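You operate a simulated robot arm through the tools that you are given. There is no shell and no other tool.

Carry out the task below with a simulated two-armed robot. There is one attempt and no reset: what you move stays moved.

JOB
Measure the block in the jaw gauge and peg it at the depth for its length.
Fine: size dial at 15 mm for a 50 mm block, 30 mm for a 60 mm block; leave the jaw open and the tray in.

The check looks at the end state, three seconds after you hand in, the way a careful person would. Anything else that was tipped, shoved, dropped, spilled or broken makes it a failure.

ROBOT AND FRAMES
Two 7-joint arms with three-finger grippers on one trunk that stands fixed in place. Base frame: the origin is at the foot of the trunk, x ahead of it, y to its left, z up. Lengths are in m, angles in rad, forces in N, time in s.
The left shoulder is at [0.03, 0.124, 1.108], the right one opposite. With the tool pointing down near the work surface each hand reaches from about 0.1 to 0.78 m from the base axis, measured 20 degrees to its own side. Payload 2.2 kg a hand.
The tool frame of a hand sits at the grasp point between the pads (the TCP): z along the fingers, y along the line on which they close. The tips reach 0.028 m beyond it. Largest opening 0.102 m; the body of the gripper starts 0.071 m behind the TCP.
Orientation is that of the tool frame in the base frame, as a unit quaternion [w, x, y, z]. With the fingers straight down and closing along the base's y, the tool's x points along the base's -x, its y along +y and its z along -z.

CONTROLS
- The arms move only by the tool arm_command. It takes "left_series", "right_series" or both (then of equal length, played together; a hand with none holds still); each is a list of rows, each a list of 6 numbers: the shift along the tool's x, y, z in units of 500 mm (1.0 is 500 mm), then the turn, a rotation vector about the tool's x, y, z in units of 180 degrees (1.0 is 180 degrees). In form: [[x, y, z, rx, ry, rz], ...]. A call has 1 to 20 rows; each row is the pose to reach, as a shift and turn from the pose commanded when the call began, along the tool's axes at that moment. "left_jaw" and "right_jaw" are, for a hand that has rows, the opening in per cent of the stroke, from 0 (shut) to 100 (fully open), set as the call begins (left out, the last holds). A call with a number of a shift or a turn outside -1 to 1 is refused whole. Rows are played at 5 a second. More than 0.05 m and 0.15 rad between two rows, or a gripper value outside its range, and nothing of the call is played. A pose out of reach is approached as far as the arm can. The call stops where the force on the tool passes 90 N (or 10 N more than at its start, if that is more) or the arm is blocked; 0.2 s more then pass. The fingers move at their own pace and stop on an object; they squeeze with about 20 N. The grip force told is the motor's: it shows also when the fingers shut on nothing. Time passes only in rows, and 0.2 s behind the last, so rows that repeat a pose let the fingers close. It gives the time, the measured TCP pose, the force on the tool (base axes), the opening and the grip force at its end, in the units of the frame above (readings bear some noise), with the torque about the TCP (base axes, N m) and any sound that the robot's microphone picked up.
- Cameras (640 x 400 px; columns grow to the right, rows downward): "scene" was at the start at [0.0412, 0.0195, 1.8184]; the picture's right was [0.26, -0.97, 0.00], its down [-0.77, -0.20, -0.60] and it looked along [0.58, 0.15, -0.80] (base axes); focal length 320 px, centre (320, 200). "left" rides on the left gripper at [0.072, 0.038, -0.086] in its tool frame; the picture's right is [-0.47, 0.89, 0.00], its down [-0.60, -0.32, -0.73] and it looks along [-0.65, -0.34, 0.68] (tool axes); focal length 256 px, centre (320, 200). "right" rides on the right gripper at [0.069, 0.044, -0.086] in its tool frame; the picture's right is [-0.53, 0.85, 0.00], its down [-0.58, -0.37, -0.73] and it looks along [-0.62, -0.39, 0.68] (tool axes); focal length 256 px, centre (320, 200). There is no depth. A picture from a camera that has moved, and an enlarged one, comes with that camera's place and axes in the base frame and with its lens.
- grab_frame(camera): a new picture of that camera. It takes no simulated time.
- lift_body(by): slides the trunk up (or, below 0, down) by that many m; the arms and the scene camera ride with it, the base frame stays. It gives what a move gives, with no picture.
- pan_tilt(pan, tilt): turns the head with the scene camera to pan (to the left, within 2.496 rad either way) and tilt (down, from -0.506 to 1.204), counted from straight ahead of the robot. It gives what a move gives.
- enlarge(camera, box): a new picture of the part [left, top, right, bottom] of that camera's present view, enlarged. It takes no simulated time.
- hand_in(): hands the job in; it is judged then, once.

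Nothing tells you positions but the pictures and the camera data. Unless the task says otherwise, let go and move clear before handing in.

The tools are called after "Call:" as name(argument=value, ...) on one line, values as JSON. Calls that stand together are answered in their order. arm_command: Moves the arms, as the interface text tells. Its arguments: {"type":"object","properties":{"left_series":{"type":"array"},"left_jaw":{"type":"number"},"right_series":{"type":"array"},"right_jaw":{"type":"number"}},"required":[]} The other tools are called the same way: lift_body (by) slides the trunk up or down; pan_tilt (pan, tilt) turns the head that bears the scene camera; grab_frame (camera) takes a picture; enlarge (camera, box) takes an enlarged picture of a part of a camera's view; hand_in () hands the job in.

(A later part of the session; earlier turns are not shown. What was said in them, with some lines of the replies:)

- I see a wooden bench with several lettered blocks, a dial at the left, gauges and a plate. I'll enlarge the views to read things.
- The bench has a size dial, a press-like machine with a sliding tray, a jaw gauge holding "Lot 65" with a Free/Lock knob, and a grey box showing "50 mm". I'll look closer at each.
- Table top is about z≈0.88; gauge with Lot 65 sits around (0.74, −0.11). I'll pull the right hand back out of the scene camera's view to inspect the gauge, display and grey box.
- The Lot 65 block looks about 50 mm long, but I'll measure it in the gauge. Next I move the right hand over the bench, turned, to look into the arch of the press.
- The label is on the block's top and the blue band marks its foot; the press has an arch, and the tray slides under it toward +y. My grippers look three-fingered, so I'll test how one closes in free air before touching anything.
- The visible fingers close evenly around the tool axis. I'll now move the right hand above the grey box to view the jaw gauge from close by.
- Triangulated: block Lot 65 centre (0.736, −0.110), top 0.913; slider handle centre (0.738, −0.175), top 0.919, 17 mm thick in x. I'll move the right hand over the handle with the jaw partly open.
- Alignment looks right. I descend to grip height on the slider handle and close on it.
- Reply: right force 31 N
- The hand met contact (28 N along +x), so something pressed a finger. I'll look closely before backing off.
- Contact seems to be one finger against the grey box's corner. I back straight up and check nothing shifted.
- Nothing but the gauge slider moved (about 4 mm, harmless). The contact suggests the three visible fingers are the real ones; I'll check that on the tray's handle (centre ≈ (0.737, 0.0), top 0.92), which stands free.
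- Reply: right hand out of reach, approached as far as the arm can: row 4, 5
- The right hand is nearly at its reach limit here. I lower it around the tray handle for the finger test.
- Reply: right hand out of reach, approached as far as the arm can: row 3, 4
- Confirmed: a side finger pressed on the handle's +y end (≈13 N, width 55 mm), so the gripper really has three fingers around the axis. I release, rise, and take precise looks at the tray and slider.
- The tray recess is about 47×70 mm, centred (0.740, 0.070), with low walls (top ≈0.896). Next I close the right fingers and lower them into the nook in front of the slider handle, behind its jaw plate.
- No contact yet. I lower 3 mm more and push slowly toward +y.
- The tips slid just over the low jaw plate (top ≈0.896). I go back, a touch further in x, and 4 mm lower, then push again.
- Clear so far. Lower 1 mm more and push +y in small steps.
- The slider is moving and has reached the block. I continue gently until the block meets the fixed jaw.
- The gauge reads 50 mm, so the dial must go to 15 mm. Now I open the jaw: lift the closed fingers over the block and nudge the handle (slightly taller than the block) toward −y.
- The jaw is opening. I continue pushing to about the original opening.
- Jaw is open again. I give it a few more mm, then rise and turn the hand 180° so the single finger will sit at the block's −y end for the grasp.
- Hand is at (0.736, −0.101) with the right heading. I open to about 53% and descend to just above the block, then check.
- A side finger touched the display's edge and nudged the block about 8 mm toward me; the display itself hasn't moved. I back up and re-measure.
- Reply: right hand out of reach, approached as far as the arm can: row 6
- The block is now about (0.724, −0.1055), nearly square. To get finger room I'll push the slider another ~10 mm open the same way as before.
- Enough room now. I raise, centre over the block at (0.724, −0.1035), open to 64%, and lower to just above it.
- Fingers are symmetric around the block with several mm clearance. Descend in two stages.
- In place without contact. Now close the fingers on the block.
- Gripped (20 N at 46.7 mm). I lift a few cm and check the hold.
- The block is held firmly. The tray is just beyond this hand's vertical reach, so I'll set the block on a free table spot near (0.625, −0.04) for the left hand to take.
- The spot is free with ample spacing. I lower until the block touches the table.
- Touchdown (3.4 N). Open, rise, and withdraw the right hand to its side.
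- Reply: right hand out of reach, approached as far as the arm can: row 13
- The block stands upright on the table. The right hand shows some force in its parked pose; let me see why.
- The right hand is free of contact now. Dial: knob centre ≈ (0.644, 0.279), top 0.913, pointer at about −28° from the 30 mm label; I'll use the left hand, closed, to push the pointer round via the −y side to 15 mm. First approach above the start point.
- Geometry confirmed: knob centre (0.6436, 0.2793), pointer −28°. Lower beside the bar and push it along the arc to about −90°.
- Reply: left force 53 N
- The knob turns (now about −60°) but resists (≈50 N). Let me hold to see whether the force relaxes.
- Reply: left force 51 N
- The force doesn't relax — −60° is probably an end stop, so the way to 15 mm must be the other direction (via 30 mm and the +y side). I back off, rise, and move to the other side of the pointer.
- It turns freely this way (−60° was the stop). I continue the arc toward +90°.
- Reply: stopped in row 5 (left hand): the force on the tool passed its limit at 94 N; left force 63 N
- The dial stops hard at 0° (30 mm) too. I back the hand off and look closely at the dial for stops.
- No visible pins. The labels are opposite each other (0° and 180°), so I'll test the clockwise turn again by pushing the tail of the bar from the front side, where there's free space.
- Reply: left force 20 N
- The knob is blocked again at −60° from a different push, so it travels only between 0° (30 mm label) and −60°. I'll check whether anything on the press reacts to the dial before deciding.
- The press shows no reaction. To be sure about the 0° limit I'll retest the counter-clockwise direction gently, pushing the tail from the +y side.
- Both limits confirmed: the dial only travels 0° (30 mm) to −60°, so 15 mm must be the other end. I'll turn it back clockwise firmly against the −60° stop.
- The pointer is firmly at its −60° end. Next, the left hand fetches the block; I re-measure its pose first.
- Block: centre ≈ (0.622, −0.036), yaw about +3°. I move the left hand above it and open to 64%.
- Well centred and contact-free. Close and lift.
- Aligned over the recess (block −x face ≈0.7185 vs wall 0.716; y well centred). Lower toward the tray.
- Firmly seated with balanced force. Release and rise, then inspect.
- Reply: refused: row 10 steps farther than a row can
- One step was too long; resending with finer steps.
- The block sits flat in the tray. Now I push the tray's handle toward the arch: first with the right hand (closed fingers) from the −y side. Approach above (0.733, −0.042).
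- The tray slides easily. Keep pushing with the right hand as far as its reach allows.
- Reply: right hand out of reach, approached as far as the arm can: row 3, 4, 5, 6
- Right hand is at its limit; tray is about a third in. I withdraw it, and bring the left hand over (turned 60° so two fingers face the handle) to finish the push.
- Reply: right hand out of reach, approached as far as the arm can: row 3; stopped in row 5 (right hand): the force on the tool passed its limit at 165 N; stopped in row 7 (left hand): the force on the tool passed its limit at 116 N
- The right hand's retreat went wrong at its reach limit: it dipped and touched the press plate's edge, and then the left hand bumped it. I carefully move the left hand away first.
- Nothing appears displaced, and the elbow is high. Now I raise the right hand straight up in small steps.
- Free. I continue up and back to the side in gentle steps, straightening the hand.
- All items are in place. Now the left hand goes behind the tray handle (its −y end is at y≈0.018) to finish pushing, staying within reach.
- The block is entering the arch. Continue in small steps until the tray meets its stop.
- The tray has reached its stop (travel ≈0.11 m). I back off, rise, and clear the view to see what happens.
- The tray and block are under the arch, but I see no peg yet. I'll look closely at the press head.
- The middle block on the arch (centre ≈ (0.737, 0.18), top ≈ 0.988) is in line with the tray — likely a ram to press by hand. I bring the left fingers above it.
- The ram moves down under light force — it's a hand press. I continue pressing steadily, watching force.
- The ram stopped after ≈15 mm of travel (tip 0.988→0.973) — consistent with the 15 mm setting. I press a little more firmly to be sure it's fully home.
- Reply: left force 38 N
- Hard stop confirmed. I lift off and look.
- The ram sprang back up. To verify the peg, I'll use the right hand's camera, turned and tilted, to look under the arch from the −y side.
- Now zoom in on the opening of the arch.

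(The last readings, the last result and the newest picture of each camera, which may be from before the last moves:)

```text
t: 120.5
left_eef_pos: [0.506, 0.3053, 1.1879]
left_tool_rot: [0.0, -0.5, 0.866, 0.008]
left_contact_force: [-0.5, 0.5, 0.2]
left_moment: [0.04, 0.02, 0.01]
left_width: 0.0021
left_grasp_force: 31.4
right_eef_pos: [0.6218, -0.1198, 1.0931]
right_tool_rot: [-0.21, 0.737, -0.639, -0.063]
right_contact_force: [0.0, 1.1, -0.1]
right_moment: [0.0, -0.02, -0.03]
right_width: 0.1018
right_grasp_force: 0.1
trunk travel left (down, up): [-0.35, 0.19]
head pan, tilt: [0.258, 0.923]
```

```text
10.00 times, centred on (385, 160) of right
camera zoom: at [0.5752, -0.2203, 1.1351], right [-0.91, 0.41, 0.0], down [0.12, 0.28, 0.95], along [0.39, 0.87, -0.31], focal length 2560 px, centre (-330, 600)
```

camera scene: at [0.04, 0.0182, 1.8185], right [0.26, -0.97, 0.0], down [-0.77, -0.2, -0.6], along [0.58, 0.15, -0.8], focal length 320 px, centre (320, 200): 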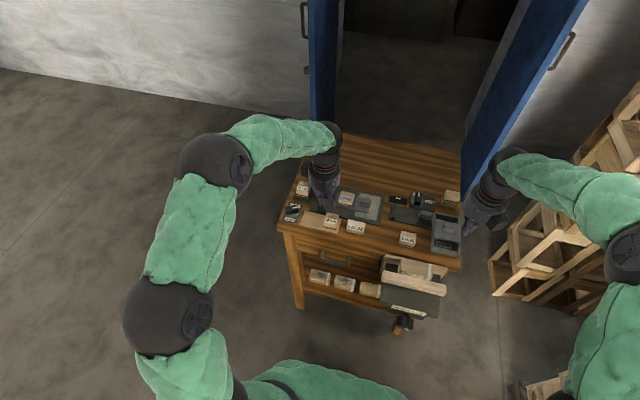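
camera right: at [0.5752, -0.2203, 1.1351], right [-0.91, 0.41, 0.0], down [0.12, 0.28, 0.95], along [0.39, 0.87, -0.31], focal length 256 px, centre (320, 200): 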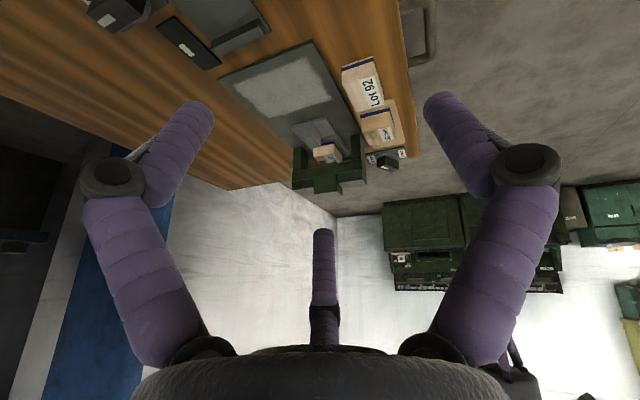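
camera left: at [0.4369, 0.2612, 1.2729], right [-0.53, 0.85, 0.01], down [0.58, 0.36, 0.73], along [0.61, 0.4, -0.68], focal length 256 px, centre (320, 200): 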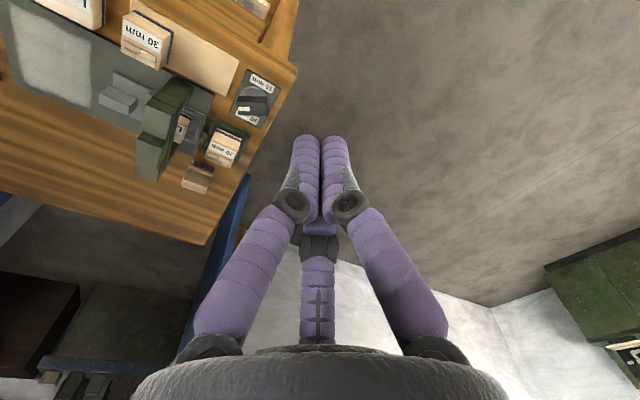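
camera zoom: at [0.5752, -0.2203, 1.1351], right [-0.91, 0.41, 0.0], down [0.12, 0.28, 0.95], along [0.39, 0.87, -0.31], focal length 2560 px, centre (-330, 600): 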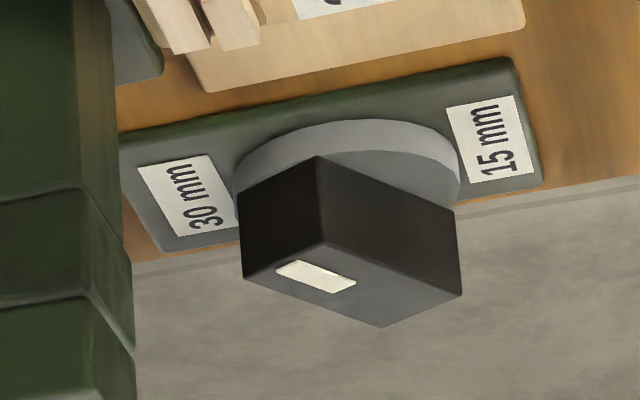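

A brown peg now stands in the top of Lot 65 — the block is pegged. I straighten and withdraw the right hand clear of the bench, then do a final check.

Call:
arm_command(right_series=[[0, 0, 0, -0.0148, 0.0236, 0], [0, 0, 0, -0.0296, 0.0472, 0], [0, 0, 0, -0.0444, 0.0708, 0], [0, 0, 0, -0.0592, 0.0944, 0], [0, 0, 0, -0.074, 0.118, 0]], right_jaw=100)

Call:
arm_command(right_series=[[0.04, 0.05, -0.05, 0, 0, 0], [0.08, 0.1, -0.1, 0, 0, 0], [0.12, 0.15, -0.13, 0, 0, 0], [0.17, 0.2, -0.16, 0, 0, 0], [0.22, 0.25, -0.18, 0, 0, 0], [0.27, 0.3, -0.18, 0, 0, 0]], right_jaw=100)

Call:
arm_command(left_series=[[0.03, 0.03, -0.03, 0, 0, 0], [0.05, 0.08, -0.06, 0, 0, 0]], left_jaw=60)

Call:
grab_frame(camera="scene")

Call:
enlarge(camera="scene", box=[270, 150, 390, 240])

Call:
enlarge(camera="scene", box=[360, 170, 480, 260])

Call:
enlarge(camera="scene", box=[290, 240, 460, 340])

```text
t: 121.7
left_eef_pos: [0.5079, 0.3068, 1.1863]
left_tool_rot: [-0.002, -0.5, 0.866, 0.008]
left_contact_force: [0.1, 0.1, 0.4]
left_moment: [-0.02, -0.01, 0.01]
left_width: 0.0021
left_grasp_force: 31.7
right_eef_pos: [0.6204, -0.1198, 1.0921]
right_tool_rot: [0.001, 0.754, -0.657, 0.002]
right_contact_force: [0.7, 0.7, 0.5]
right_moment: [0.01, 0.0, 0.03]
right_width: 0.1019
right_grasp_force: 0.1
trunk travel left (down, up): [-0.35, 0.19]
head pan, tilt: [0.258, 0.923]
```

```text
t: 123.0
left_eef_pos: [0.5063, 0.3051, 1.1885]
left_tool_rot: [-0.001, -0.5, 0.866, 0.008]
left_contact_force: [-0.4, -0.6, -0.1]
left_moment: [0.0, -0.02, 0.01]
left_width: 0.0024
left_grasp_force: 31.6
right_eef_pos: [0.4913, -0.2752, 1.1796]
right_tool_rot: [-0.002, 0.754, -0.657, 0.001]
right_contact_force: [-0.4, 0.0, -0.3]
right_moment: [0.02, 0.0, -0.01]
right_width: 0.102
right_grasp_force: 0.0
trunk travel left (down, up): [-0.35, 0.19]
head pan, tilt: [0.258, 0.923]
```

```text
t: 123.7
left_eef_pos: [0.4582, 0.3024, 1.218]
left_tool_rot: [-0.001, -0.5, 0.866, 0.008]
left_contact_force: [-0.9, 0.6, -0.1]
left_moment: [-0.04, 0.0, 0.0]
left_width: 0.0613
left_grasp_force: 0.0
right_eef_pos: [0.4905, -0.2756, 1.1814]
right_tool_rot: [-0.002, 0.754, -0.657, 0.001]
right_contact_force: [0.4, -0.4, -0.2]
right_moment: [0.0, 0.0, 0.03]
right_width: 0.102
right_grasp_force: 0.1
trunk travel left (down, up): [-0.35, 0.19]
head pan, tilt: [0.258, 0.923]
```

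```text
taken
camera scene: at [0.0398, 0.0198, 1.8185], right [0.25, -0.97, 0.0], down [-0.77, -0.2, -0.6], along [0.58, 0.15, -0.8], focal length 320 px, centre (320, 200)
```

scene: 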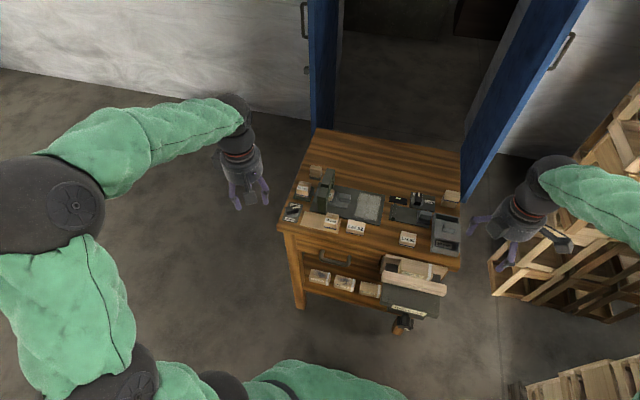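

```text
4.44 times, centred on (330, 195) of scene
camera zoom: at [0.0398, 0.0198, 1.8185], right [0.25, -0.97, 0.0], down [-0.77, -0.2, -0.6], along [0.58, 0.15, -0.8], focal length 1421 px, centre (276, 222)
```

zoom: 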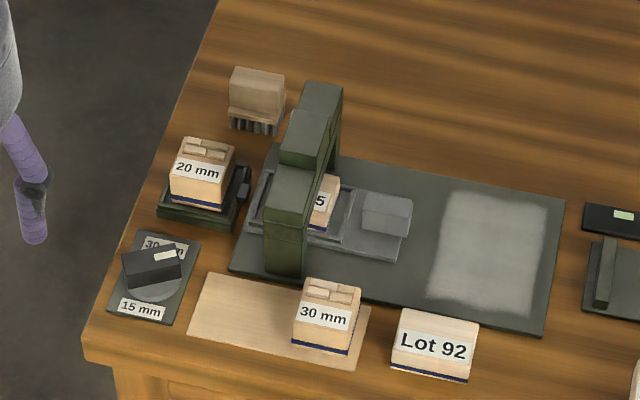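

```text
4.44 times, centred on (420, 215) of scene
camera zoom: at [0.0398, 0.0198, 1.8185], right [0.25, -0.97, 0.0], down [-0.77, -0.2, -0.6], along [0.58, 0.15, -0.8], focal length 1421 px, centre (-124, 133)
```

zoom: 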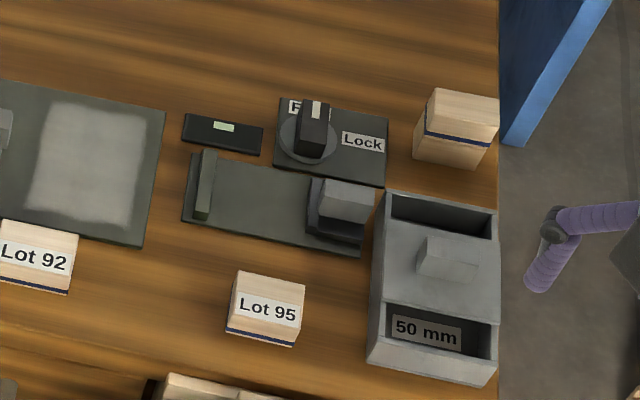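

```text
3.76 times, centred on (375, 290) of scene
camera zoom: at [0.0398, 0.0198, 1.8185], right [0.25, -0.97, 0.0], down [-0.77, -0.2, -0.6], along [0.58, 0.15, -0.8], focal length 1204 px, centre (113, -139)
```

zoom: 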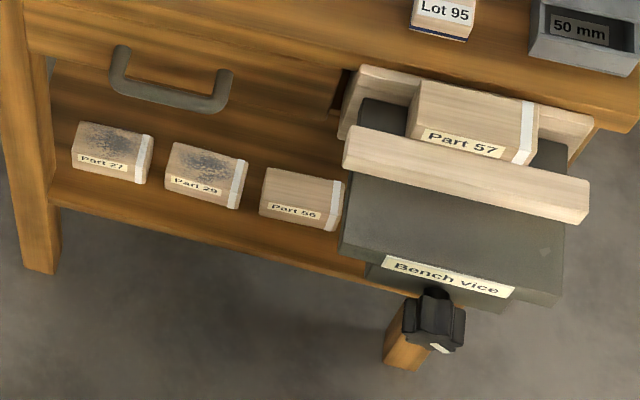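

The block measured 50 mm and is now pegged under the arch. The tray is in, the jaw is open, and the dial is at its 15 mm end. Nothing else on the bench has moved and both hands are clear, so I'm handing in.

Call:
hand_in()

```text
The job is handed in.
```

I handed the job in with Lot 65 measured and pegged, but I can't be fully sure the size dial counts as 15 mm. I haven't seen the result of the check.

- **Measurement:** the jaw gauge read 50 mm, so I went for the 15 mm setting.
- **Dial:** it only turns about 60° between two hard stops. One stop points straight at the 30 mm label. I left it firmly against the other stop, which doesn't point at the 15 mm label (that label is on the opposite side of the dial). When I pressed the ram, it stopped after about 15 mm, which fits the 15 mm setting.
- **Pegging:** after the press, a brown peg was visible standing in the top of the block. I couldn't measure its depth directly.
- **End state:** the tray is pushed in to its stop, the gauge jaw is open, and both hands are clear. The final pictures show everything else on the bench where it started.
- **Contacts:** early on, a finger pressed on the corner of the grey "50 mm" box, which didn't move. Later, while backing away from the tray, the right hand dipped onto the edge of the press plate, with a force spike of 165 N. The left hand then bumped the right at 116 N. Nothing was visibly moved or damaged.
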